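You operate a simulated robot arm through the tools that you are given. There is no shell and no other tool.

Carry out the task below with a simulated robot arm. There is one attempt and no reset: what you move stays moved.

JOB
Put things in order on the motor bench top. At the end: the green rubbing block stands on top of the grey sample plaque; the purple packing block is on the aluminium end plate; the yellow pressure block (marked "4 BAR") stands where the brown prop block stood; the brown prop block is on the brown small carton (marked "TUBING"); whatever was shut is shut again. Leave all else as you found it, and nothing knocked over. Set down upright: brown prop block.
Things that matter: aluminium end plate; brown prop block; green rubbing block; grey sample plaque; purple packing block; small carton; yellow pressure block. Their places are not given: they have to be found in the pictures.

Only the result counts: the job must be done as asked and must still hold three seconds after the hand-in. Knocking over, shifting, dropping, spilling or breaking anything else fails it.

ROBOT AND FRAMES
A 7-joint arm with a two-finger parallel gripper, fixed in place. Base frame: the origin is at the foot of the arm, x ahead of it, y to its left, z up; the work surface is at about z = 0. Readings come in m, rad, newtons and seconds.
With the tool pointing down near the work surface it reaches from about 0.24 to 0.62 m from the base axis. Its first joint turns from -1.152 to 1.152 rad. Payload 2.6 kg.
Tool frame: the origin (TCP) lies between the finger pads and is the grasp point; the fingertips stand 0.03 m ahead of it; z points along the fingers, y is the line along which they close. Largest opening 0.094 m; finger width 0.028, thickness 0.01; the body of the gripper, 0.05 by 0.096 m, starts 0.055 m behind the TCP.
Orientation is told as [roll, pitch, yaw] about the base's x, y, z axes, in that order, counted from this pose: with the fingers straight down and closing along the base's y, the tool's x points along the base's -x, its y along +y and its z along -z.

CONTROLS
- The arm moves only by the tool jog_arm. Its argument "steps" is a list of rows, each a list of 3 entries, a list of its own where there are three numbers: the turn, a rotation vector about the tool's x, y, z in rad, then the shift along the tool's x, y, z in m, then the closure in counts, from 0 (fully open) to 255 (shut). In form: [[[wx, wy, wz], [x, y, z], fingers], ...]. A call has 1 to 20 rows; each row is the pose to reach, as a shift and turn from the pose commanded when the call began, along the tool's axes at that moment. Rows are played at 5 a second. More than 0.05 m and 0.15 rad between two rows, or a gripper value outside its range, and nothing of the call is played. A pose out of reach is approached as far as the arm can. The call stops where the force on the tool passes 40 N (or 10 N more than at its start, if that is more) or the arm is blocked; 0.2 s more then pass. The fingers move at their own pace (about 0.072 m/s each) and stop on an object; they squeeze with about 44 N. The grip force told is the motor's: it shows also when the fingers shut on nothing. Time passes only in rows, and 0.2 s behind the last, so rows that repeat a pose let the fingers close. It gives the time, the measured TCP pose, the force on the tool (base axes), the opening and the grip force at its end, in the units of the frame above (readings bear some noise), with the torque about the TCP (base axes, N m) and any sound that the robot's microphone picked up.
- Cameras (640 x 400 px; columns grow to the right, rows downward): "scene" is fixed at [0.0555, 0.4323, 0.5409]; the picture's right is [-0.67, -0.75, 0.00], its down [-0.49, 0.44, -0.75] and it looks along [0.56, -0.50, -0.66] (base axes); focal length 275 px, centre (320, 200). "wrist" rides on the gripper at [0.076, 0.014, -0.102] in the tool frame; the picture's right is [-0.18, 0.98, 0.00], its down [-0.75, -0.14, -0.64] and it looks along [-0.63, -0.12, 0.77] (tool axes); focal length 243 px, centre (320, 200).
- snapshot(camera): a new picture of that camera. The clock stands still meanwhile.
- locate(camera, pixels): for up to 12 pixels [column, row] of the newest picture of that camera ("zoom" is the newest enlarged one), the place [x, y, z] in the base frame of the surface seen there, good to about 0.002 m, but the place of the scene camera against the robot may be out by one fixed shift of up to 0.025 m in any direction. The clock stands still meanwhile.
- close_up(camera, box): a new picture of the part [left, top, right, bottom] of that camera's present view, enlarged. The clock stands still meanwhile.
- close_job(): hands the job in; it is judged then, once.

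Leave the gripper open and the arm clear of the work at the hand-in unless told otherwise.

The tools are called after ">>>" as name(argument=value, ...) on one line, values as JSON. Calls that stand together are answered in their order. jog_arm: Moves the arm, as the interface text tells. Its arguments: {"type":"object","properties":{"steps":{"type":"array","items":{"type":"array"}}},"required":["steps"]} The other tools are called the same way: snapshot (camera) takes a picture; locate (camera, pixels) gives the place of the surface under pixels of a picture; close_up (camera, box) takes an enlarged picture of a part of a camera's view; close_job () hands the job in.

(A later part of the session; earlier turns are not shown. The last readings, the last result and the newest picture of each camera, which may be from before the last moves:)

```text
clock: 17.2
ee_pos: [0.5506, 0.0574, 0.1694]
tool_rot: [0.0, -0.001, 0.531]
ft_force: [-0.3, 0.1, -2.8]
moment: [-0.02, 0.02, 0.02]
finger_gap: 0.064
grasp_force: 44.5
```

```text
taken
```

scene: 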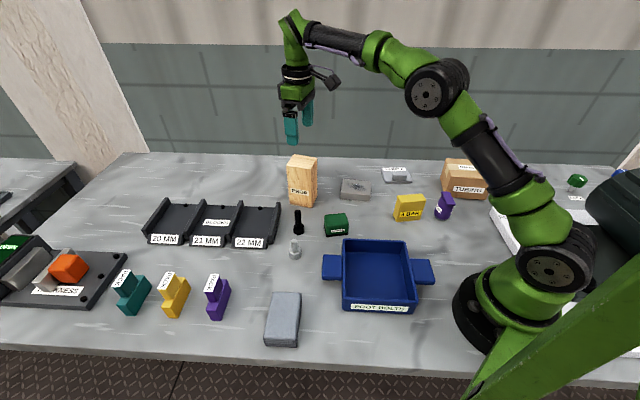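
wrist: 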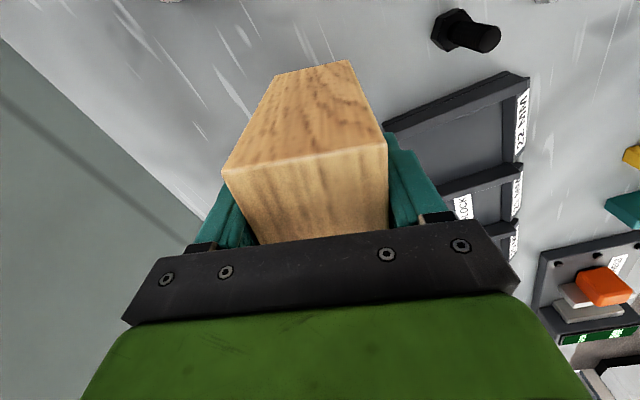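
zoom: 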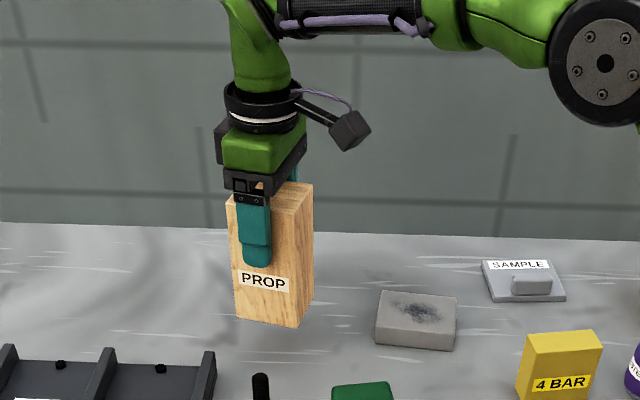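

The prop is held (2.6 N). I raise it to z≈0.25 and carry it to above the carton at (0.264,-0.347), turning to yaw -0.89 so it's aligned with the carton.

>>> jog_arm(steps=[[[0, 0, 0], [0, 0, -0.04], 255], [[0, 0, 0], [0, 0, -0.08], 255], [[0, 0, 0.1186], [0.0376, -0.017, -0.08], 255], [[0, 0, 0.2372], [0.0753, -0.034, -0.08], 255], [[0, 0, 0.3558], [0.1129, -0.051, -0.08], 255], [[0, 0, 0.4743], [0.1505, -0.068, -0.08], 255], [[0, 0, 0.5929], [0.1882, -0.085, -0.08], 255], [[0, 0, 0.7115], [0.2258, -0.102, -0.08], 255], [[0, 0, 0.8301], [0.2634, -0.119, -0.08], 255], [[0, 0, 0.9487], [0.3011, -0.136, -0.08], 255], [[0, 0, 1.0673], [0.3387, -0.153, -0.08], 255], [[0, 0, 1.1858], [0.3763, -0.17, -0.08], 255], [[0, 0, 1.3044], [0.414, -0.187, -0.08], 255], [[0, 0, 1.423], [0.4516, -0.204, -0.08], 255], [[0, 0, 1.423], [0.4516, -0.204, -0.08], 255], [[0, 0, 1.423], [0.4516, -0.204, -0.08], 255]])

>>> snapshot(camera="wrist")

>>> snapshot(camera="scene")

```text
clock: 20.6
ee_pos: [0.265, -0.3482, 0.2496]
tool_rot: [0.0, 0.001, -0.893]
ft_force: [-0.5, -0.2, -2.6]
moment: [0.02, 0.01, 0.04]
finger_gap: 0.0638
grasp_force: 44.1
```

```text
taken
```

wrist: 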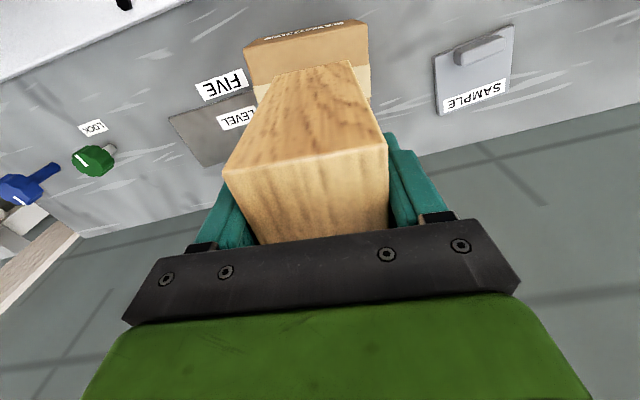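

```text
taken
```

scene: 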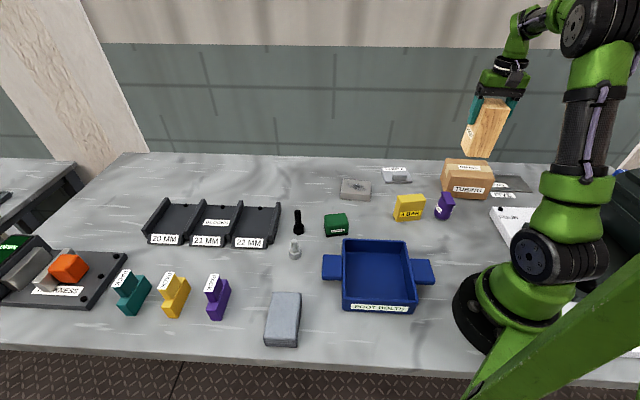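

The prop hangs over the carton. I tilt 0.05 rad about the tool's x to match the carton's tilt and descend about 0.052, then check.

>>> jog_arm(steps=[[[0.025, 0, 0], [0, 0.002, 0.02], 255], [[0.05, 0, 0], [0, 0.004, 0.04], 255], [[0.05, 0, 0], [0, 0.004, 0.051], 255], [[0.05, 0, 0], [0, 0.004, 0.051], 255]])

>>> close_up(camera="scene", box=[410, 70, 570, 220])

>>> snapshot(camera="wrist")

```text
clock: 21.6
ee_pos: [0.2667, -0.3443, 0.1975]
tool_rot: [-0.05, 0.0, -0.894]
ft_force: [-0.3, -0.7, -2.9]
moment: [0.01, -0.04, 0.01]
finger_gap: 0.0641
grasp_force: 43.8
```

```text
2.67 times, centred on (490, 145) of scene
```

zoom: 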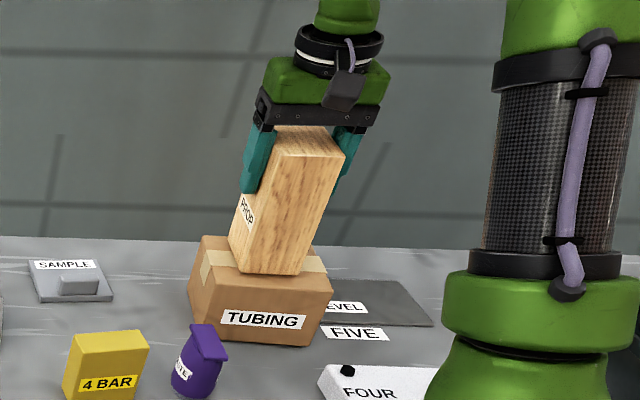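

```text
taken
```

wrist: 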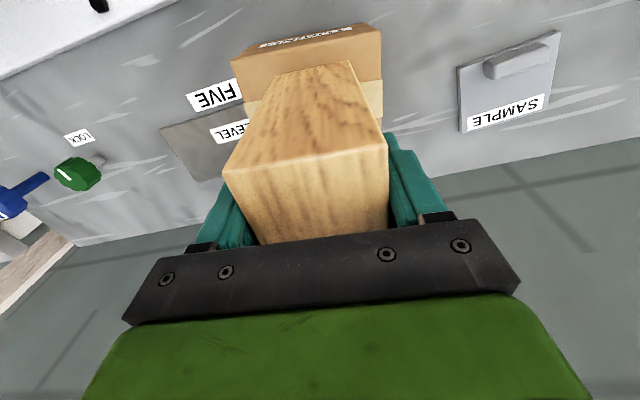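

Bottom is about 4–5 mm above the carton. I lower in 1.5 mm steps and watch the force.

>>> jog_arm(steps=[[[0, 0, 0], [0, 0, 0.0015], 255], [[0, 0, 0], [0, 0, 0.003], 255]])

>>> close_up(camera="wrist", box=[200, 10, 420, 140])

```text
clock: 22.2
ee_pos: [0.2653, -0.3445, 0.194]
tool_rot: [-0.051, -0.002, -0.893]
ft_force: [0.1, 0.5, -1.9]
moment: [0.0, -0.04, -0.02]
finger_gap: 0.0639
grasp_force: 43.9
```

```text
2.91 times, centred on (310, 75) of wrist
```

zoom: 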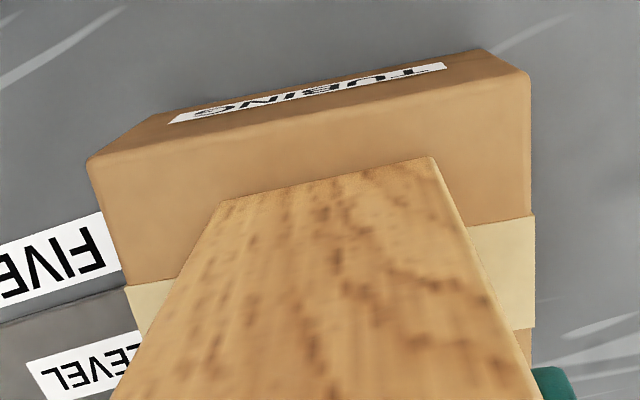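

>>> locate(camera="zoom", pixels=[[225, 205], [430, 163], [215, 195], [430, 150], [92, 165], [525, 78], [150, 250], [510, 180], [520, 350]])

>>> jog_arm(steps=[[[0, 0, 0], [0, 0, 0.0015], 255]])

```text
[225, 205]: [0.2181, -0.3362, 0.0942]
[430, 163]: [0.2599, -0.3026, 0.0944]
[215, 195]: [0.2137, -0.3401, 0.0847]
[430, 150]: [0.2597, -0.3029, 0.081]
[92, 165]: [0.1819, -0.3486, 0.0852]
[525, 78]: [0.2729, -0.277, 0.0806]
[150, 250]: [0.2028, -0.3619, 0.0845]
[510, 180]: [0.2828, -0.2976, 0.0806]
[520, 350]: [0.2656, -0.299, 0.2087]
```

```text
clock: 22.6
ee_pos: [0.2657, -0.3451, 0.1925]
tool_rot: [-0.048, -0.001, -0.891]
ft_force: [-0.2, -0.6, -3.0]
moment: [0.02, -0.04, -0.02]
finger_gap: 0.0642
grasp_force: 43.9
```

Still free. Continue lowering in small steps.

>>> jog_arm(steps=[[[0, 0, 0], [0, 0, 0.0015], 255], [[0, 0, 0], [0, 0, 0.003], 255]])

>>> jog_arm(steps=[[[0, 0, 0], [0, 0, 0.0015], 255]])

>>> jog_arm(steps=[[[0, 0, 0], [0, 0, 0.001], 255]])

```text
clock: 23.2
ee_pos: [0.266, -0.3442, 0.1922]
tool_rot: [-0.048, -0.004, -0.894]
ft_force: [-4.9, 9.2, 25.8]
moment: [0.58, 0.63, -0.01]
finger_gap: 0.0641
grasp_force: 44.2
```

```text
clock: 23.6
ee_pos: [0.2676, -0.3449, 0.1917]
tool_rot: [-0.049, -0.007, -0.892]
ft_force: [-2.1, 11.0, 37.3]
moment: [-0.07, 0.1, 0.0]
finger_gap: 0.0641
grasp_force: 44.3
```

```text
clock: 24.0
ee_pos: [0.2679, -0.3453, 0.1908]
tool_rot: [-0.048, -0.009, -0.89]
ft_force: [-0.4, 7.6, 39.5]
moment: [-0.27, -0.21, 0.1]
finger_gap: 0.0642
grasp_force: 43.6
```

Contact is firm (39 N) — back off about 2 mm to relieve before releasing.

>>> jog_arm(steps=[[[0, 0, 0], [0, 0, -0.0015], 255], [[0, 0, 0], [0, 0, -0.0025], 255]])

>>> close_up(camera="scene", box=[410, 70, 570, 220])

```text
clock: 24.6
ee_pos: [0.2661, -0.3451, 0.1902]
tool_rot: [-0.05, -0.003, -0.889]
ft_force: [6.4, -2.1, 17.5]
moment: [-0.69, -1.14, 0.09]
finger_gap: 0.0642
grasp_force: 44.3
```

```text
2.67 times, centred on (490, 145) of scene
```

zoom: 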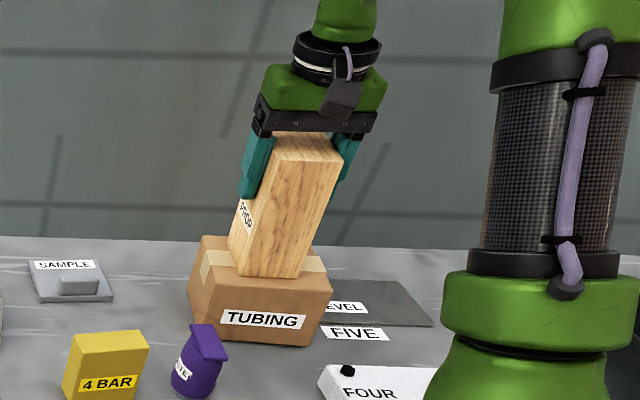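

>>> jog_arm(steps=[[[0, 0, 0], [0, 0, -0.001], 255], [[0, 0, 0], [0, 0, -0.001], 255]])

```text
clock: 25.2
ee_pos: [0.266, -0.3448, 0.1905]
tool_rot: [-0.051, 0.001, -0.894]
ft_force: [3.5, -4.7, 8.2]
moment: [-0.65, -0.8, -0.08]
finger_gap: 0.0642
grasp_force: 43.7
```

Light contact now (≈8 N). I release by opening modestly.

>>> jog_arm(steps=[[[0, 0, 0], [0, 0, -0.0005], 255], [[0, 0, 0], [0, 0, -0.0005], 70], [[0, 0, 0], [0, 0, -0.0005], 50], [[0, 0, 0], [0, 0, -0.0005], 50]])

>>> close_up(camera="scene", box=[410, 70, 570, 220])

>>> snapshot(camera="wrist")

```text
clock: 26.2
ee_pos: [0.2663, -0.3445, 0.1907]
tool_rot: [-0.051, 0.001, -0.892]
ft_force: [0.2, -0.3, -0.3]
moment: [-0.02, -0.01, -0.02]
finger_gap: 0.0756
grasp_force: 0.0
```

```text
2.67 times, centred on (490, 145) of scene
```

zoom: 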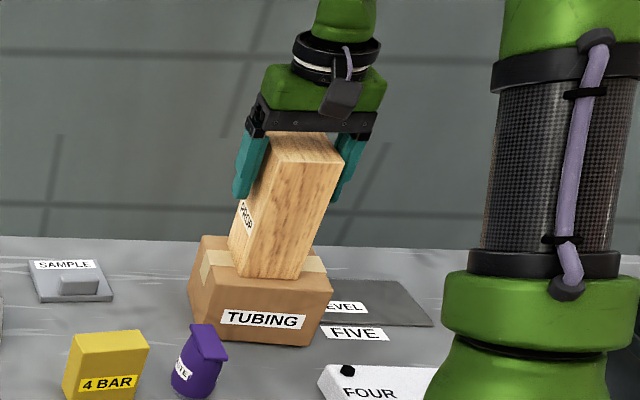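

```text
taken
```

wrist: 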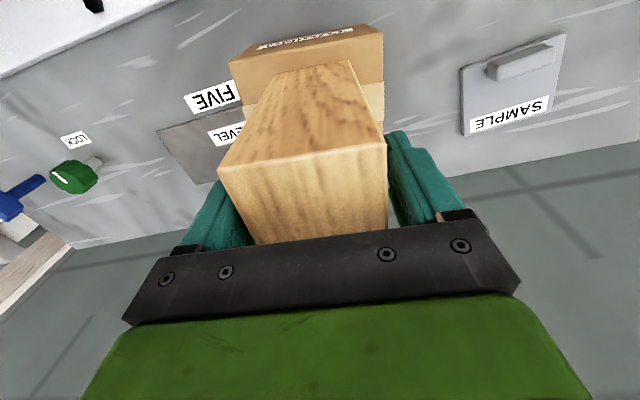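

The prop stands on its own. I open fully and rise along the tool axis.

>>> jog_arm(steps=[[[0, 0, 0], [0, 0, 0], 0], [[0, 0, 0], [0, 0, 0], 0], [[0, 0, 0], [0, 0, -0.02], 0], [[0, 0, 0], [0, 0, -0.05], 0], [[0, 0, 0], [0, 0, -0.09], 0], [[-0.025, 0, 0], [0, 0, -0.12], 0], [[-0.05, 0, 0], [0, 0, -0.14], 0], [[-0.05, 0, 0], [0, 0, -0.14], 0]])

>>> close_up(camera="scene", box=[410, 70, 570, 220])

>>> snapshot(camera="wrist")

```text
clock: 28.0
ee_pos: [0.2722, -0.3418, 0.3315]
tool_rot: [-0.001, 0.002, -0.891]
ft_force: [0.3, -0.1, -0.5]
moment: [0.0, -0.06, 0.01]
finger_gap: 0.094
grasp_force: 0.0
```

```text
2.67 times, centred on (490, 145) of scene
```

zoom: 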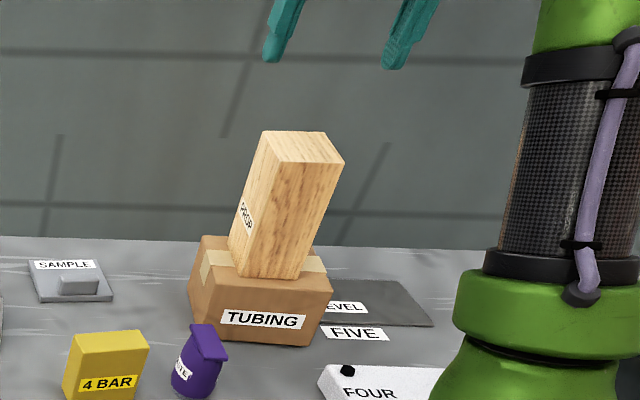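

```text
taken
```

wrist: 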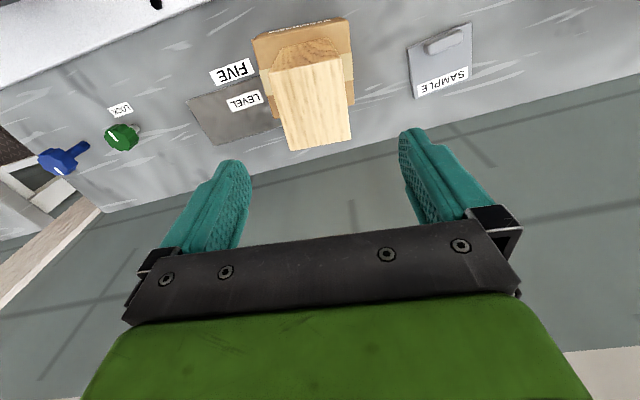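

Prop done. Next the yellow block: move above (0.296,-0.113) with yaw +0.985 so the fingers close across its thin side.

>>> jog_arm(steps=[[[0, 0, -0.1443], [0.0125, 0.0125, 0], 0], [[0, 0, -0.2886], [0.025, 0.025, 0], 0], [[0, 0, -0.4329], [0.0376, 0.0375, 0], 0], [[0, 0, -0.5772], [0.0501, 0.05, 0], 0], [[0, 0, -0.7215], [0.0626, 0.0625, 0], 0], [[0, 0, -0.8658], [0.0751, 0.075, 0], 0], [[0, 0, -1.0102], [0.0877, 0.0875, 0], 0], [[0, 0, -1.1545], [0.1002, 0.1, 0], 0], [[0, 0, -1.2988], [0.1127, 0.1125, 0], 0], [[0, 0, -1.4431], [0.1252, 0.125, 0], 0], [[0, 0, -1.5874], [0.1378, 0.1375, 0], 0], [[0, 0, -1.7317], [0.1503, 0.15, 0], 0], [[0, 0, -1.876], [0.1628, 0.1625, 0], 0], [[0, 0, -1.876], [0.1628, 0.1625, 0.04], 0], [[0, 0, -1.876], [0.1628, 0.1625, 0.08], 0], [[0, 0, -1.876], [0.1628, 0.1625, 0.12], 0], [[0, 0, -1.876], [0.1628, 0.1625, 0.12], 0]])

>>> snapshot(camera="wrist")

>>> snapshot(camera="scene")

```text
clock: 31.6
ee_pos: [0.2965, -0.1135, 0.2092]
tool_rot: [0.0, 0.0, 0.984]
ft_force: [-0.1, 0.5, 0.0]
moment: [0.01, 0.02, 0.0]
finger_gap: 0.0942
grasp_force: 0.0
```

```text
taken
```

wrist: 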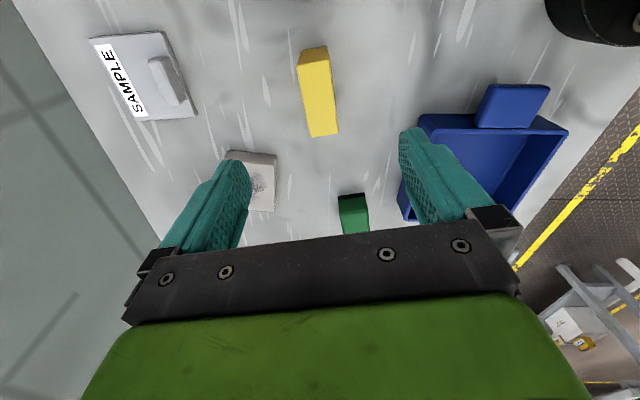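

```text
taken
```

scene: 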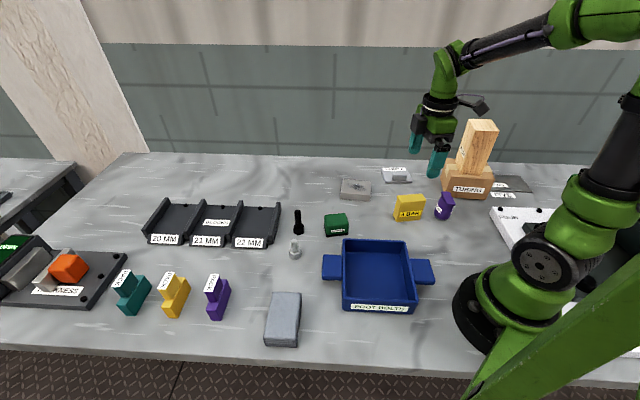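

>>> locate(camera="wrist", pixels=[[300, 68], [328, 62], [335, 132], [311, 135], [318, 100], [325, 48]])

```text
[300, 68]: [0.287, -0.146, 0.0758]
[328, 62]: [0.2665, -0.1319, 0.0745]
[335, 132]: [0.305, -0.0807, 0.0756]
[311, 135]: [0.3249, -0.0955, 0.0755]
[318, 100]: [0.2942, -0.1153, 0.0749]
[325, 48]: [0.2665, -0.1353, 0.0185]
```

Centred. Descend 0.16 to z≈0.05 and close.

>>> jog_arm(steps=[[[0, 0, 0], [0, 0, 0.045], 0], [[0, 0, 0], [0, 0, 0.09], 0], [[0, 0, 0], [0, 0, 0.13], 0], [[0, 0, 0], [0, 0, 0.16], 0], [[0, 0, 0], [0, 0, 0.16], 0], [[0, 0, 0], [0, 0, 0.16], 120], [[0, 0, 0], [0, 0, 0.16], 255], [[0, 0, 0], [0, 0, 0.16], 255], [[0, 0, 0], [0, 0, 0.16], 255]])

>>> snapshot(camera="wrist")

```text
clock: 33.6
ee_pos: [0.297, -0.1131, 0.0488]
tool_rot: [0.0, 0.001, 0.984]
ft_force: [0.9, 0.2, 0.1]
moment: [-0.03, 0.04, -0.02]
finger_gap: 0.0333
grasp_force: 43.5
```

```text
taken
```

wrist: 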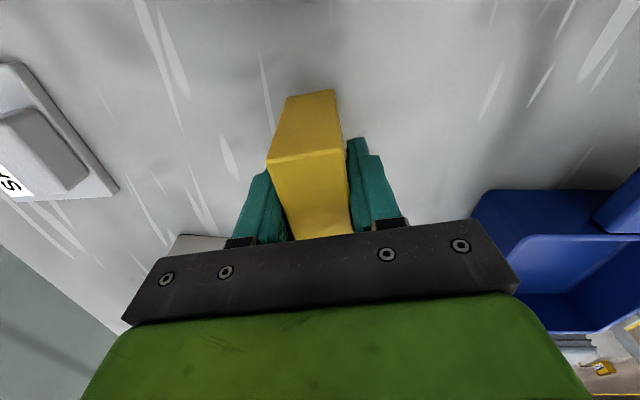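

Yellow is gripped. Lift 0.1 and carry to the prop's old spot (0.551,0.057), yaw 0.53.

>>> jog_arm(steps=[[[0, 0, 0], [0, 0, -0.03], 255], [[0, 0, 0], [0, 0, -0.07], 255], [[0, 0, 0], [0, 0, -0.1], 255], [[0, 0, 0.0568], [-0.0353, -0.0147, -0.1], 255], [[0, 0, 0.1135], [-0.0706, -0.0293, -0.1], 255], [[0, 0, 0.1703], [-0.1059, -0.044, -0.1], 255], [[0, 0, 0.227], [-0.1412, -0.0586, -0.1], 255], [[0, 0, 0.2838], [-0.1765, -0.0733, -0.1], 255], [[0, 0, 0.3405], [-0.2118, -0.0879, -0.1], 255], [[0, 0, 0.3973], [-0.2471, -0.1026, -0.1], 255], [[0, 0, 0.454], [-0.2824, -0.1172, -0.1], 255], [[0, 0, 0.454], [-0.2824, -0.1172, -0.1], 255], [[0, 0, 0.454], [-0.2824, -0.1172, -0.1], 255]])

>>> snapshot(camera="wrist")

>>> snapshot(camera="scene")

```text
clock: 36.4
ee_pos: [0.5494, 0.0596, 0.1505]
tool_rot: [-0.002, -0.001, 0.529]
ft_force: [0.1, 0.0, -0.5]
moment: [-0.02, -0.01, 0.0]
finger_gap: 0.0333
grasp_force: 44.3
```

```text
taken
```

wrist: 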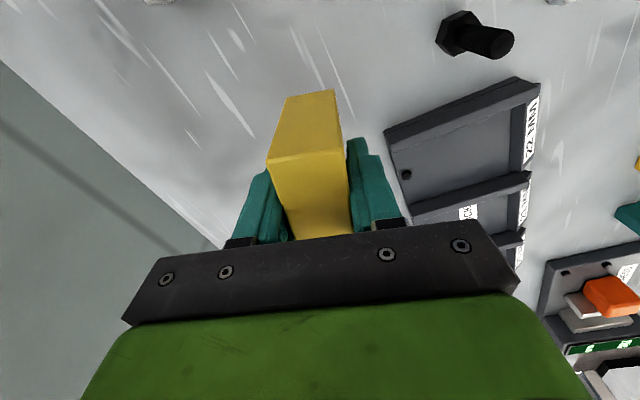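

```text
taken
```

scene: 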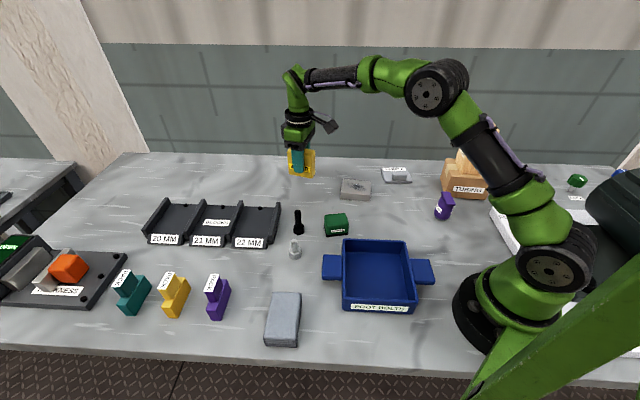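

Over the spot. Descend 0.097 first, then fine.

>>> jog_arm(steps=[[[0, 0, 0], [0, -0.0015, 0.04], 255], [[0, 0, 0], [0, -0.0015, 0.075], 255], [[0, 0, 0], [0, -0.0015, 0.09], 255], [[0, 0, 0], [0, -0.0015, 0.097], 255], [[0, 0, 0], [0, -0.0015, 0.097], 255]])

>>> jog_arm(steps=[[[0, 0, 0], [0, 0, 0.001], 255], [[0, 0, 0], [0, 0, 0.001], 255]])

```text
clock: 37.6
ee_pos: [0.549, 0.0561, 0.0557]
tool_rot: [0.0, 0.001, 0.53]
ft_force: [0.7, 0.1, -0.4]
moment: [0.01, 0.02, 0.0]
finger_gap: 0.0335
grasp_force: 43.7
```

```text
clock: 38.2
ee_pos: [0.5507, 0.0575, 0.0545]
tool_rot: [0.0, -0.001, 0.531]
ft_force: [-0.1, -0.3, -0.4]
moment: [-0.03, 0.0, 0.02]
finger_gap: 0.0334
grasp_force: 43.7
```

>>> jog_arm(steps=[[[0, 0, 0], [0, 0, 0.001], 255], [[0, 0, 0], [0, 0, 0.002], 255], [[0, 0, 0], [0, 0, 0.002], 255]])

```text
clock: 39.0
ee_pos: [0.5502, 0.0564, 0.0514]
tool_rot: [0.001, 0.0, 0.531]
ft_force: [-0.3, 0.0, -0.3]
moment: [-0.02, -0.02, 0.02]
finger_gap: 0.0334
grasp_force: 43.8
```

Still free; lower 1 mm at a time.

>>> jog_arm(steps=[[[0, 0, 0], [0, 0, 0.001], 255], [[0, 0, 0], [0, 0, 0.001], 255]])

>>> close_up(camera="scene", box=[260, 120, 360, 220])

```text
clock: 39.6
ee_pos: [0.551, 0.0582, 0.0502]
tool_rot: [-0.001, 0.001, 0.531]
ft_force: [-0.6, -0.9, 0.1]
moment: [-0.01, 0.02, 0.01]
finger_gap: 0.0334
grasp_force: 44.5
```

```text
4.00 times, centred on (310, 170) of scene
```

zoom: 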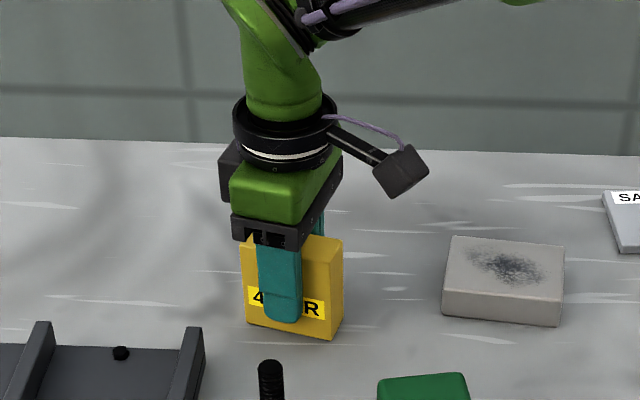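

>>> jog_arm(steps=[[[0, 0, 0], [0, 0, 0.001], 255], [[0, 0, 0], [0, 0, 0.001], 255]])

```text
clock: 40.2
ee_pos: [0.5492, 0.0578, 0.0495]
tool_rot: [0.0, -0.001, 0.531]
ft_force: [-0.3, 0.0, 0.8]
moment: [0.05, -0.05, 0.0]
finger_gap: 0.0335
grasp_force: 44.0
```

Contact has just begun (0.8 N). I release, open fully, and rise.

>>> jog_arm(steps=[[[0, 0, 0], [0, 0, 0.0005], 255], [[0, 0, 0], [0, 0, 0.0005], 120], [[0, 0, 0], [0, 0, 0.0005], 0], [[0, 0, 0], [0, 0, 0.0005], 0], [[0, 0, 0], [0, 0, -0.02], 0], [[0, 0, 0], [0, 0, -0.06], 0], [[0, 0, 0], [0, 0, -0.1], 0], [[0, 0, 0], [0, 0, -0.14], 0], [[0, 0, 0], [0, 0, -0.14], 0]])

>>> snapshot(camera="wrist")

>>> snapshot(camera="scene")

```text
clock: 42.2
ee_pos: [0.5503, 0.0591, 0.1901]
tool_rot: [0.0, 0.0, 0.53]
ft_force: [-0.8, 0.3, 0.3]
moment: [0.02, -0.04, 0.03]
finger_gap: 0.0936
grasp_force: 0.0
```

```text
taken
```

wrist: 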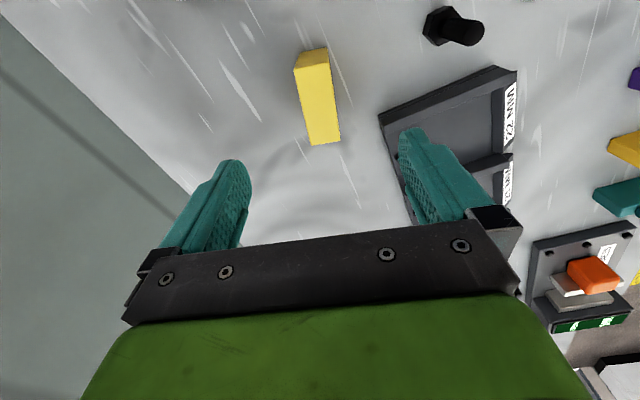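

```text
taken
```

scene: 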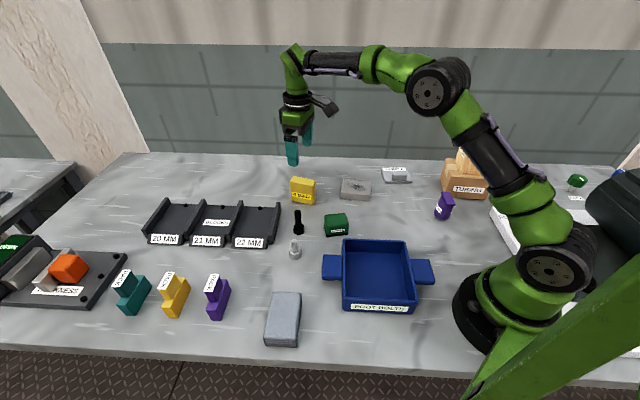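

Yellow stands in place. I check its corners, then move to above the green block with yaw -0.575.

>>> locate(camera="wrist", pixels=[[297, 71], [327, 63], [338, 136], [312, 143], [318, 105]])

>>> jog_arm(steps=[[[0, 0, 0.1382], [0.0163, 0.0113, 0], 0], [[0, 0, 0.2763], [0.0326, 0.0226, 0], 0], [[0, 0, 0.4145], [0.0488, 0.0339, 0], 0], [[0, 0, 0.5526], [0.0651, 0.0451, 0], 0], [[0, 0, 0.6908], [0.0814, 0.0564, 0], 0], [[0, 0, 0.829], [0.0977, 0.0677, 0], 0], [[0, 0, 0.9671], [0.1139, 0.079, 0], 0], [[0, 0, 1.1053], [0.1302, 0.0903, 0], 0], [[0, 0, 1.1053], [0.1302, 0.0903, 0], 0], [[0, 0, 1.1053], [0.1302, 0.0903, 0], 0]])

>>> snapshot(camera="wrist")

>>> close_up(camera="wrist", box=[240, 30, 440, 155])

```text
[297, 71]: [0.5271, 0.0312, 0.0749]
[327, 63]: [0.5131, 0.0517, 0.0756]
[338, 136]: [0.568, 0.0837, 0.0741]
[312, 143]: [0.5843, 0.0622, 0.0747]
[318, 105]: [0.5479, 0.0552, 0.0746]
```

```text
clock: 44.4
ee_pos: [0.3927, 0.0709, 0.1885]
tool_rot: [0.0, -0.001, -0.577]
ft_force: [0.2, -0.1, -0.3]
moment: [-0.03, 0.04, -0.02]
finger_gap: 0.0937
grasp_force: 0.1
```

```text
taken
```

wrist: 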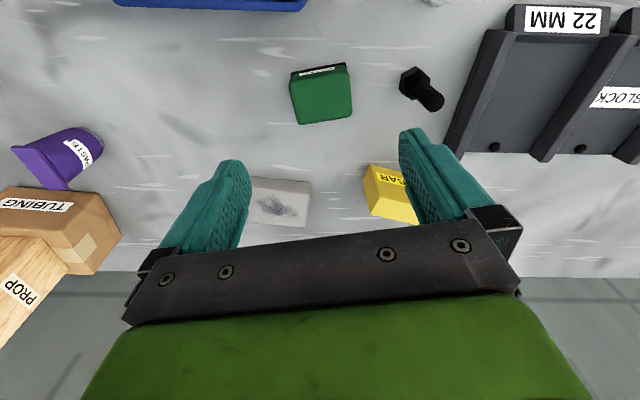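

```text
3.20 times, centred on (340, 92) of wrist
```

zoom: 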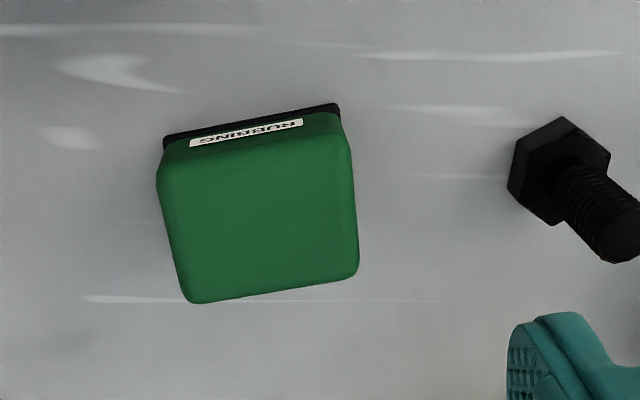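

>>> locate(camera="zoom", pixels=[[165, 190], [345, 160], [352, 268], [192, 292], [260, 220], [168, 148], [338, 108], [160, 180], [350, 155], [357, 275], [188, 300], [325, 110]])

```text
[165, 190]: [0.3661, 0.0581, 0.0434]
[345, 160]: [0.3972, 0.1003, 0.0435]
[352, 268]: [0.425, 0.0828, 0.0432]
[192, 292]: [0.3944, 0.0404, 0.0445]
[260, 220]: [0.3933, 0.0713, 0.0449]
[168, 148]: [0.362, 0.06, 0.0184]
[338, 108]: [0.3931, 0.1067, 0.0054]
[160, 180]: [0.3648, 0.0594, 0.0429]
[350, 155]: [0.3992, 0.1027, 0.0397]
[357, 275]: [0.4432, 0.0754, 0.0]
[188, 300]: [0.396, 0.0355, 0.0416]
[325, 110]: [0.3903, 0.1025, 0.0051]
```

Green centre (0.396,0.0705). I shift 3 mm and descend to z≈0.043, then close.

>>> jog_arm(steps=[[[0, 0, 0], [-0.0028, 0.001, 0.04], 0], [[0, 0, 0], [-0.0028, 0.001, 0.08], 0], [[0, 0, 0], [-0.0028, 0.001, 0.12], 0], [[0, 0, 0], [-0.0028, 0.001, 0.146], 0], [[0, 0, 0], [-0.0028, 0.001, 0.146], 0], [[0, 0, 0], [-0.0028, 0.001, 0.146], 100], [[0, 0, 0], [-0.0028, 0.001, 0.146], 255], [[0, 0, 0], [-0.0028, 0.001, 0.146], 255], [[0, 0, 0], [-0.0028, 0.001, 0.146], 255]])

>>> snapshot(camera="wrist")

```text
clock: 46.4
ee_pos: [0.3956, 0.0685, 0.0436]
tool_rot: [-0.001, 0.001, -0.574]
ft_force: [0.5, 0.0, 0.2]
moment: [-0.01, -0.02, 0.02]
finger_gap: 0.0636
grasp_force: 44.2
```

```text
taken
```

wrist: 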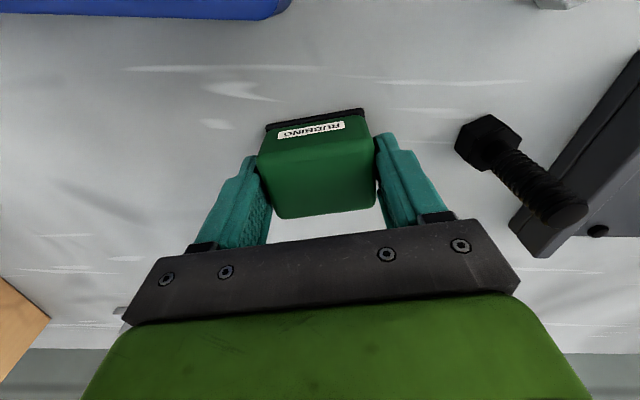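

Green is gripped. Lift 0.1 and carry to above the plaque's flat part (0.441,-0.257), yaw -0.68.

>>> jog_arm(steps=[[[0, 0, 0], [0, 0, -0.03], 255], [[0, 0, 0], [0, 0, -0.07], 255], [[0, 0, 0], [0, 0, -0.1], 255], [[0, 0, 0.0131], [-0.027, -0.0312, -0.1], 255], [[0, 0, 0.0262], [-0.0539, -0.0623, -0.1], 255], [[0, 0, 0.0394], [-0.0809, -0.0935, -0.1], 255], [[0, 0, 0.0525], [-0.1078, -0.1247, -0.1], 255], [[0, 0, 0.0656], [-0.1348, -0.1558, -0.1], 255], [[0, 0, 0.0788], [-0.1617, -0.187, -0.1], 255], [[0, 0, 0.0919], [-0.1887, -0.2181, -0.1], 255], [[0, 0, 0.105], [-0.2156, -0.2493, -0.1], 255], [[0, 0, 0.105], [-0.2156, -0.2493, -0.1], 255], [[0, 0, 0.105], [-0.2156, -0.2493, -0.1], 255]])

>>> snapshot(camera="wrist")

>>> close_up(camera="scene", box=[310, 90, 510, 215])

```text
clock: 49.2
ee_pos: [0.4397, -0.2588, 0.1459]
tool_rot: [-0.001, -0.001, -0.681]
ft_force: [0.7, 0.6, -1.5]
moment: [-0.03, 0.03, -0.01]
finger_gap: 0.0637
grasp_force: 43.8
```

```text
taken
```

wrist: 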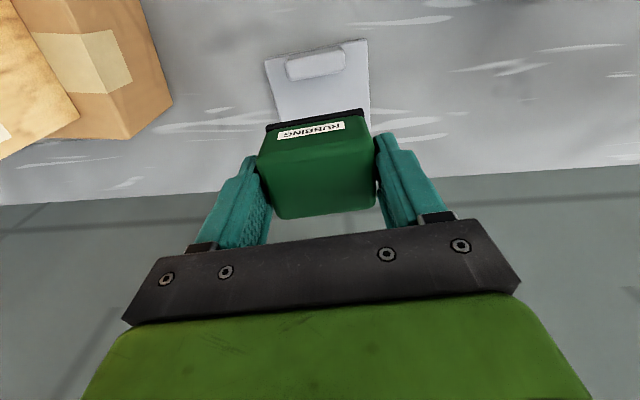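

```text
3.20 times, centred on (410, 152) of scene
```

zoom: 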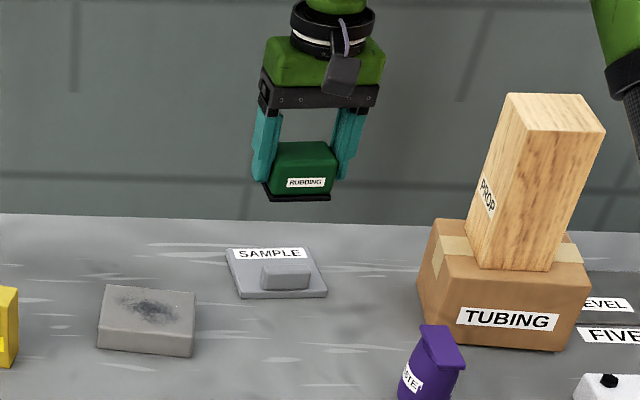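

Block is aligned with the plaque. I locate plaque edges and block edges from here to verify the alignment.

>>> locate(camera="wrist", pixels=[[266, 63], [366, 42], [290, 78], [342, 70], [316, 66], [267, 127], [361, 112], [276, 113], [370, 125], [315, 90]])

```text
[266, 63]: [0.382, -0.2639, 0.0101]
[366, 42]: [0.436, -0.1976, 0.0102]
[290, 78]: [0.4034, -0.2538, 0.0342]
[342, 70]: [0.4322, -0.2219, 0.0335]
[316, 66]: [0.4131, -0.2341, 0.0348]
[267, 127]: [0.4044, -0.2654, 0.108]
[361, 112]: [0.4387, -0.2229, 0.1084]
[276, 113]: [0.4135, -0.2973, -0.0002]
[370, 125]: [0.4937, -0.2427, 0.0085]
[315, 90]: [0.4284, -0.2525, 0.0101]
```

Base clears the plaque's fence by ~5 mm. I shift 2 mm further from it and descend 0.086, then fine steps.

>>> jog_arm(steps=[[[0, 0, 0], [-0.002, 0, 0.04], 255], [[0, 0, 0], [-0.002, 0, 0.07], 255], [[0, 0, 0], [-0.002, 0, 0.086], 255], [[0, 0, 0], [-0.002, 0, 0.086], 255]])

>>> close_up(camera="scene", box=[350, 130, 450, 210])

```text
clock: 50.2
ee_pos: [0.4432, -0.2612, 0.0573]
tool_rot: [0.001, 0.0, -0.68]
ft_force: [-0.1, -0.1, -1.5]
moment: [-0.02, 0.0, -0.01]
finger_gap: 0.0639
grasp_force: 44.2
```

```text
5.00 times, centred on (400, 170) of scene
```

zoom: 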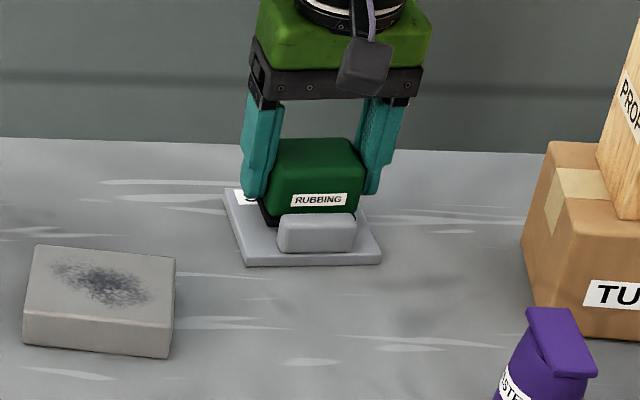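

Clear of the fence. Lower 1 mm per row, checking the force.

>>> jog_arm(steps=[[[0, 0, 0], [0, 0, 0.001], 255], [[0, 0, 0], [0, 0, 0.002], 255]])

```text
clock: 50.8
ee_pos: [0.4421, -0.2615, 0.0549]
tool_rot: [0.0, 0.0, -0.68]
ft_force: [-0.5, -0.3, -1.1]
moment: [0.01, 0.04, -0.03]
finger_gap: 0.0638
grasp_force: 44.1
```

>>> jog_arm(steps=[[[0, 0, 0], [0, 0, 0.001], 255], [[0, 0, 0], [0, 0, 0.001], 255]])

```text
clock: 51.4
ee_pos: [0.4419, -0.2597, 0.0555]
tool_rot: [-0.001, 0.001, -0.681]
ft_force: [-0.4, 0.5, -1.5]
moment: [-0.01, -0.02, -0.01]
finger_gap: 0.0636
grasp_force: 44.3
```

>>> jog_arm(steps=[[[0, 0, 0], [0, 0, 0.001], 255], [[0, 0, 0], [0, 0, 0.001], 255]])

```text
clock: 52.0
ee_pos: [0.4413, -0.2591, 0.0534]
tool_rot: [-0.001, 0.0, -0.68]
ft_force: [-0.1, 0.3, -0.8]
moment: [0.0, 0.01, -0.03]
finger_gap: 0.0639
grasp_force: 44.0
```

>>> jog_arm(steps=[[[0, 0, 0], [0, 0, 0.001], 255], [[0, 0, 0], [0, 0, 0.001], 255]])

```text
clock: 52.6
ee_pos: [0.4422, -0.2585, 0.0526]
tool_rot: [0.0, 0.0, -0.681]
ft_force: [-0.2, -0.3, 1.5]
moment: [0.03, 0.0, 0.02]
finger_gap: 0.0636
grasp_force: 44.4
```

Contact (1.5 N). Release, open and rise.

>>> jog_arm(steps=[[[0, 0, 0], [0, 0, 0.0003], 255], [[0, 0, 0], [0, 0, 0.0003], 60], [[0, 0, 0], [0, 0, 0.0003], 0], [[0, 0, 0], [0, 0, 0.0003], 0], [[0, 0, 0], [0, 0, -0.02], 0], [[0, 0, 0], [0, 0, -0.06], 0], [[0, 0, 0], [0, 0, -0.1], 0], [[0, 0, 0], [0, 0, -0.14], 0], [[0, 0, 0], [0, 0, -0.14], 0]])

>>> snapshot(camera="wrist")

>>> close_up(camera="scene", box=[350, 130, 450, 210])

```text
clock: 54.6
ee_pos: [0.4434, -0.2595, 0.1935]
tool_rot: [0.0, 0.0, -0.68]
ft_force: [-0.4, -0.2, -0.5]
moment: [-0.02, -0.02, 0.0]
finger_gap: 0.094
grasp_force: 0.0
```

```text
taken
```

wrist: 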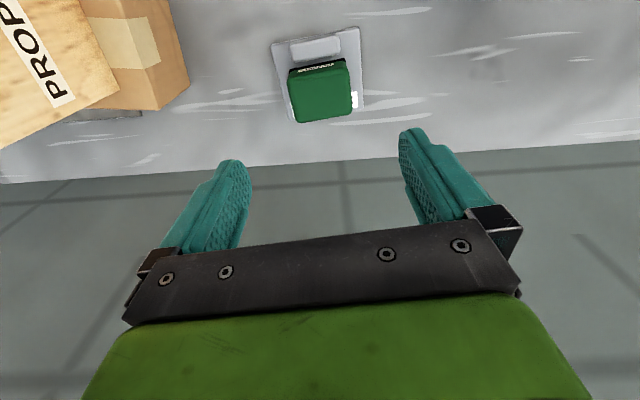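

```text
5.00 times, centred on (400, 170) of scene
```

zoom: 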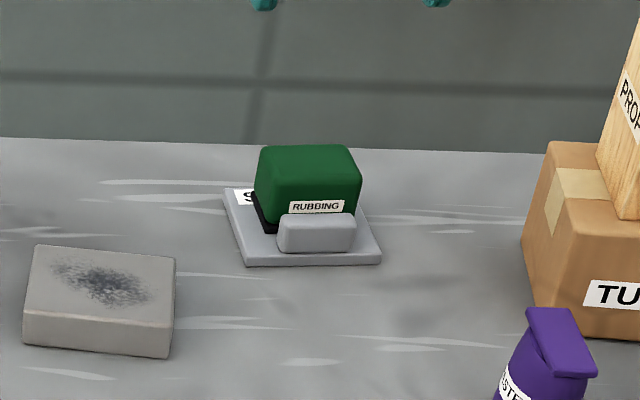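

The green block stands on the plaque. Now I go to view the left region with the purple "PACK" block near (0.39,0.40).

>>> jog_arm(steps=[[[0, 0, -0.0486], [0.0325, 0.0307, -0.01], 0], [[0, 0, -0.0971], [0.0649, 0.0614, -0.02], 0], [[0, 0, -0.1457], [0.0974, 0.0921, -0.03], 0], [[0, 0, -0.1943], [0.1298, 0.1228, -0.04], 0], [[0, 0, -0.2429], [0.1623, 0.1535, -0.05], 0], [[0, 0, -0.2914], [0.1947, 0.1842, -0.06], 0], [[0, 0, -0.34], [0.2272, 0.215, -0.06], 0], [[0, 0, -0.3886], [0.2597, 0.2457, -0.06], 0], [[0, 0, -0.4371], [0.2921, 0.2764, -0.06], 0], [[0, 0, -0.4857], [0.3246, 0.3071, -0.06], 0], [[0, 0, -0.5343], [0.357, 0.3378, -0.06], 0], [[0, 0, -0.5829], [0.3895, 0.3685, -0.06], 0], [[0, 0, -0.6314], [0.4219, 0.3992, -0.06], 0], [[0, 0, -0.68], [0.4544, 0.4299, -0.06], 0], [[0, 0, -0.68], [0.4544, 0.4299, -0.06], 0], [[0, 0, -0.68], [0.4544, 0.4299, -0.06], 0]])

>>> snapshot(camera="wrist")

>>> snapshot(camera="scene")

```text
clock: 58.0
ee_pos: [0.3597, 0.3617, 0.252]
tool_rot: [-0.001, 0.0, -0.002]
ft_force: [0.5, -0.5, -0.1]
moment: [0.0, 0.04, -0.01]
finger_gap: 0.0937
grasp_force: 0.0
```

```text
taken
```

wrist: 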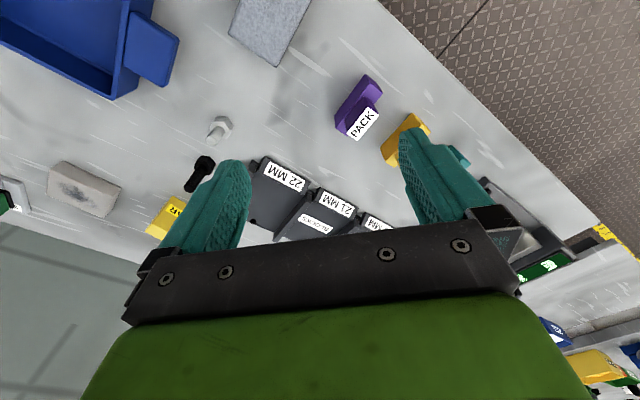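

```text
taken
```

scene: 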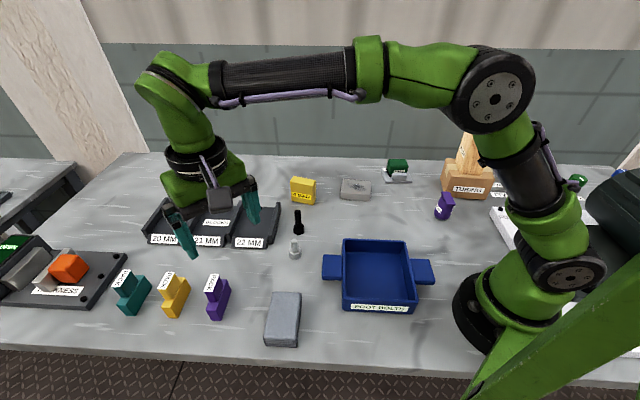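

>>> close_up(camera="wrist", box=[260, 40, 460, 165])

>>> close_up(camera="scene", box=[180, 260, 260, 330])

```text
3.20 times, centred on (360, 102) of wrist
```

zoom: 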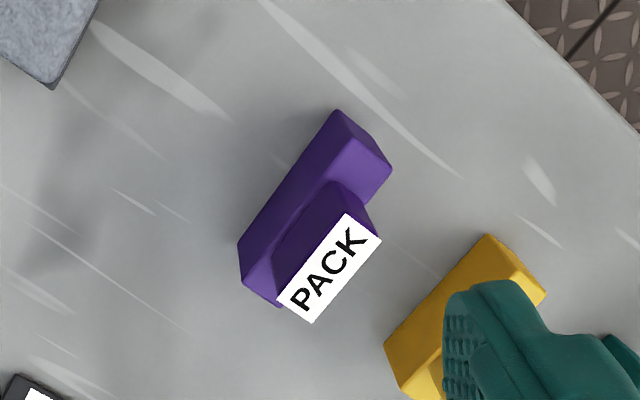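

```text
5.71 times, centred on (220, 295) of scene
```

zoom: 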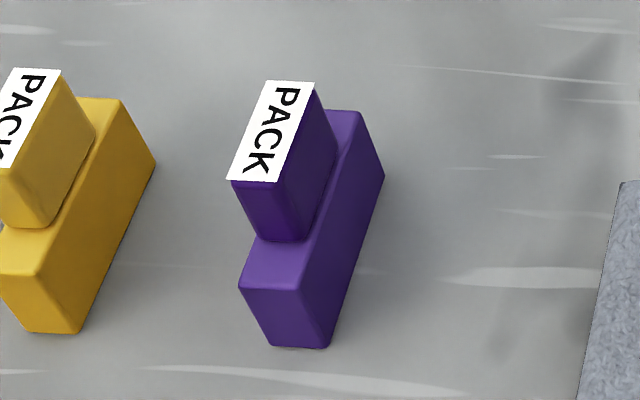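

>>> close_up(camera="wrist", box=[310, 60, 410, 145])

>>> locate(camera="wrist", pixels=[[349, 125], [358, 139], [378, 115], [368, 107], [363, 122], [336, 117], [365, 76], [381, 94], [362, 90], [348, 110], [343, 130], [374, 92]])

```text
4.71 times, centred on (360, 102) of wrist
```

zoom: 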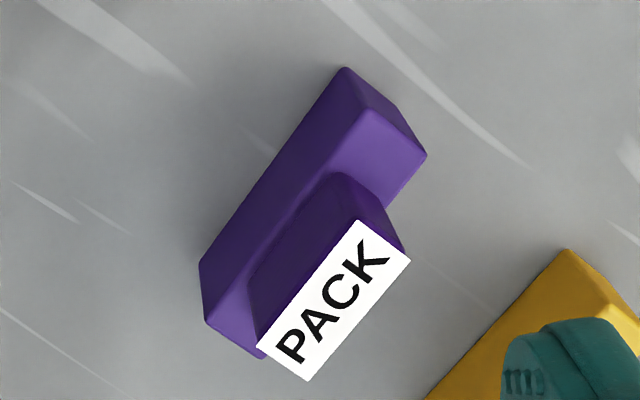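

```text
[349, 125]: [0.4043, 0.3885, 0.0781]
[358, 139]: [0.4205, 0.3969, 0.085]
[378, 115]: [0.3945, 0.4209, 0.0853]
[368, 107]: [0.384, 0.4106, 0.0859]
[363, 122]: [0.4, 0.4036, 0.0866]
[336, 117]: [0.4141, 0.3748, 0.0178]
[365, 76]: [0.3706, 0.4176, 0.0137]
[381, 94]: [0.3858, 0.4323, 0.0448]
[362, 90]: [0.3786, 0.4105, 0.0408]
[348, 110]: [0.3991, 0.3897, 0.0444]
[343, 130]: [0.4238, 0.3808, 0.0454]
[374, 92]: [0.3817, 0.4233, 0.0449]
```

>>> locate(camera="zoom", pixels=[[359, 224], [406, 260], [307, 376], [260, 344], [333, 300], [346, 68], [425, 154], [202, 265], [206, 320], [258, 355], [370, 108], [268, 295]])

```text
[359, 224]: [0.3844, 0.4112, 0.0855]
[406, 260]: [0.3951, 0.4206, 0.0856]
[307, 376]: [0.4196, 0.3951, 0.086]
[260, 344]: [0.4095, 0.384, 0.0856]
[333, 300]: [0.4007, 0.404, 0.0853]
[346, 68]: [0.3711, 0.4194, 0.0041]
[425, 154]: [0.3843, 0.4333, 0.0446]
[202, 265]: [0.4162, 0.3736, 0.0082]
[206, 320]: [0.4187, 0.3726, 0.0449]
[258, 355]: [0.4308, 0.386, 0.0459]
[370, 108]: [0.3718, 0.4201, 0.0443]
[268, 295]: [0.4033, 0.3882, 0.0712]
```

Purple pack: inverted-T shape; bar 0.067x0.019 to z=0.045, upper part to z=0.086, centre (0.4015,0.403), long axis at -45°. I move above it with yaw -0.79 and the fingers half open (neighbour yellow pack is close).

>>> jog_arm(steps=[[[0, 0, 0.1317], [-0.007, 0.0069, 0.008], 60], [[0, 0, 0.2633], [-0.0139, 0.0138, 0.016], 119], [[0, 0, 0.395], [-0.0209, 0.0207, 0.025], 119], [[0, 0, 0.5267], [-0.0279, 0.0275, 0.033], 119], [[0, 0, 0.6583], [-0.0348, 0.0344, 0.041], 119], [[0, 0, 0.79], [-0.0418, 0.0413, 0.05], 119], [[0, 0, 0.79], [-0.0418, 0.0413, 0.05], 119], [[0, 0, 0.79], [-0.0418, 0.0413, 0.05], 119]])

>>> snapshot(camera="wrist")

>>> snapshot(camera="scene")

```text
clock: 59.8
ee_pos: [0.4008, 0.4024, 0.2029]
tool_rot: [-0.001, 0.0, -0.791]
ft_force: [-0.3, -0.7, 0.6]
moment: [0.0, 0.03, 0.0]
finger_gap: 0.0503
grasp_force: 0.1
```

```text
taken
```

wrist: 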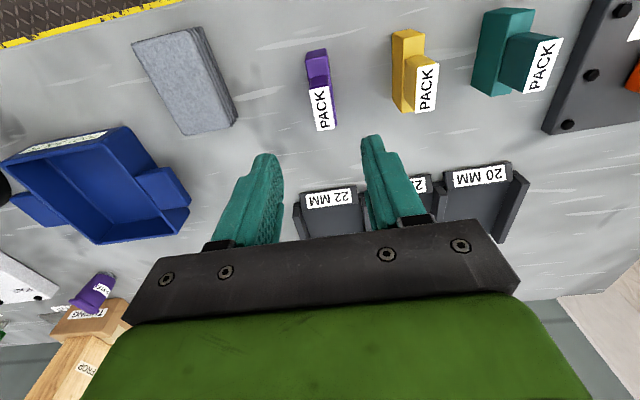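

```text
taken
```

scene: 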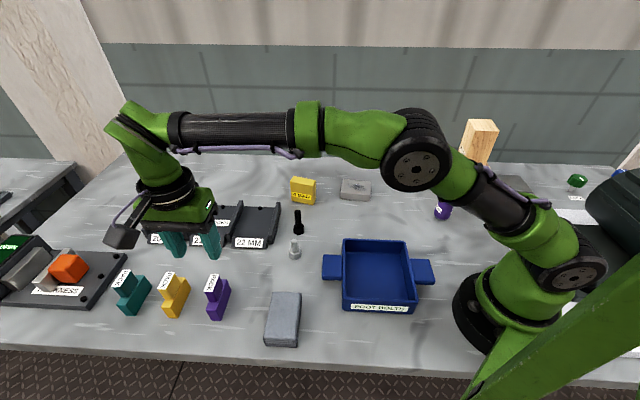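

>>> close_up(camera="wrist", box=[270, 20, 450, 140])

>>> locate(camera="wrist", pixels=[[311, 92], [328, 88], [334, 127], [318, 130], [322, 110], [309, 66], [327, 63], [317, 58], [393, 34], [423, 34], [397, 105], [417, 65]])

```text
3.33 times, centred on (360, 80) of wrist
```

zoom: 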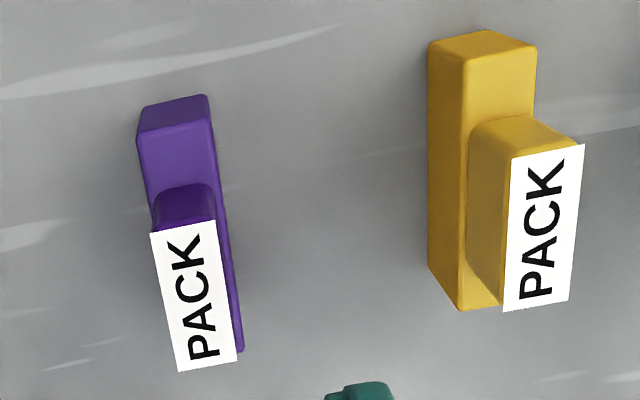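

```text
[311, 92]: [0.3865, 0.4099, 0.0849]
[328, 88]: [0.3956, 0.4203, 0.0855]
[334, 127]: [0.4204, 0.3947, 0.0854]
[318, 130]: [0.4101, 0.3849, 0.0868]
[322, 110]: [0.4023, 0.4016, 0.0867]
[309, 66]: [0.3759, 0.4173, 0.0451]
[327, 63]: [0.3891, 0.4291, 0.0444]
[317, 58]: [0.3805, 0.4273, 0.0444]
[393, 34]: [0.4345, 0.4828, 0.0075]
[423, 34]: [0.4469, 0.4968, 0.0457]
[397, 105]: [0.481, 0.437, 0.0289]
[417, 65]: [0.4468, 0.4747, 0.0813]
```

Aligned; yellow pack's edge is 0.079 away, so clear. Descend to z≈0.047 and close on the bar.

>>> jog_arm(steps=[[[0, 0, 0], [-0.001, 0.0015, 0.04], 119], [[0, 0, 0], [-0.001, 0.0015, 0.08], 119], [[0, 0, 0], [-0.001, 0.0015, 0.12], 119], [[0, 0, 0], [-0.001, 0.0015, 0.156], 119], [[0, 0, 0], [-0.001, 0.0015, 0.156], 119], [[0, 0, 0], [-0.001, 0.0015, 0.156], 200], [[0, 0, 0], [-0.001, 0.0015, 0.156], 255], [[0, 0, 0], [-0.001, 0.0015, 0.156], 255], [[0, 0, 0], [-0.001, 0.0015, 0.156], 255]])

>>> snapshot(camera="wrist")

>>> close_up(camera="scene", box=[130, 200, 290, 340])

```text
clock: 61.8
ee_pos: [0.4023, 0.4034, 0.045]
tool_rot: [0.0, 0.0, -0.791]
ft_force: [-1.0, -0.3, 0.5]
moment: [0.02, -0.01, 0.01]
finger_gap: 0.0259
grasp_force: 43.8
```

```text
taken
```

wrist: 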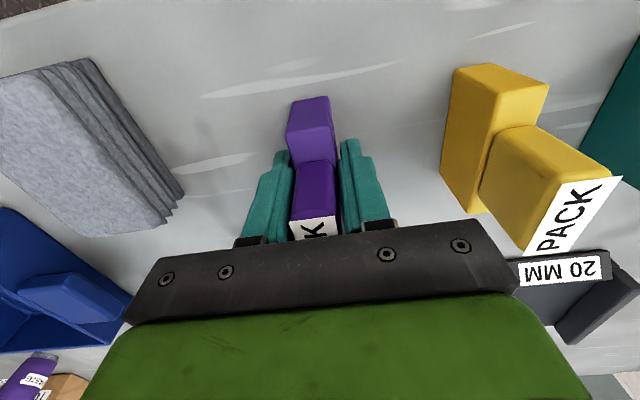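

```text
2.86 times, centred on (210, 270) of scene
```

zoom: 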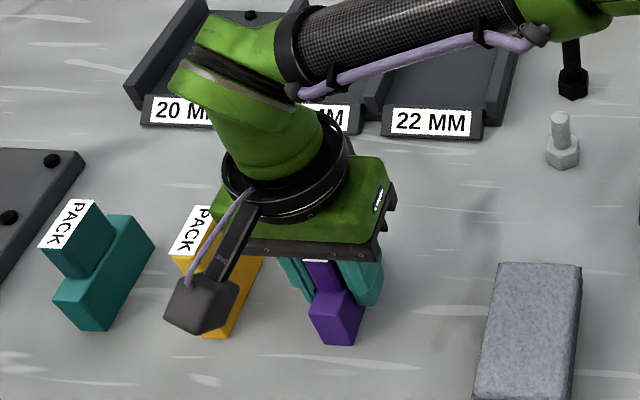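

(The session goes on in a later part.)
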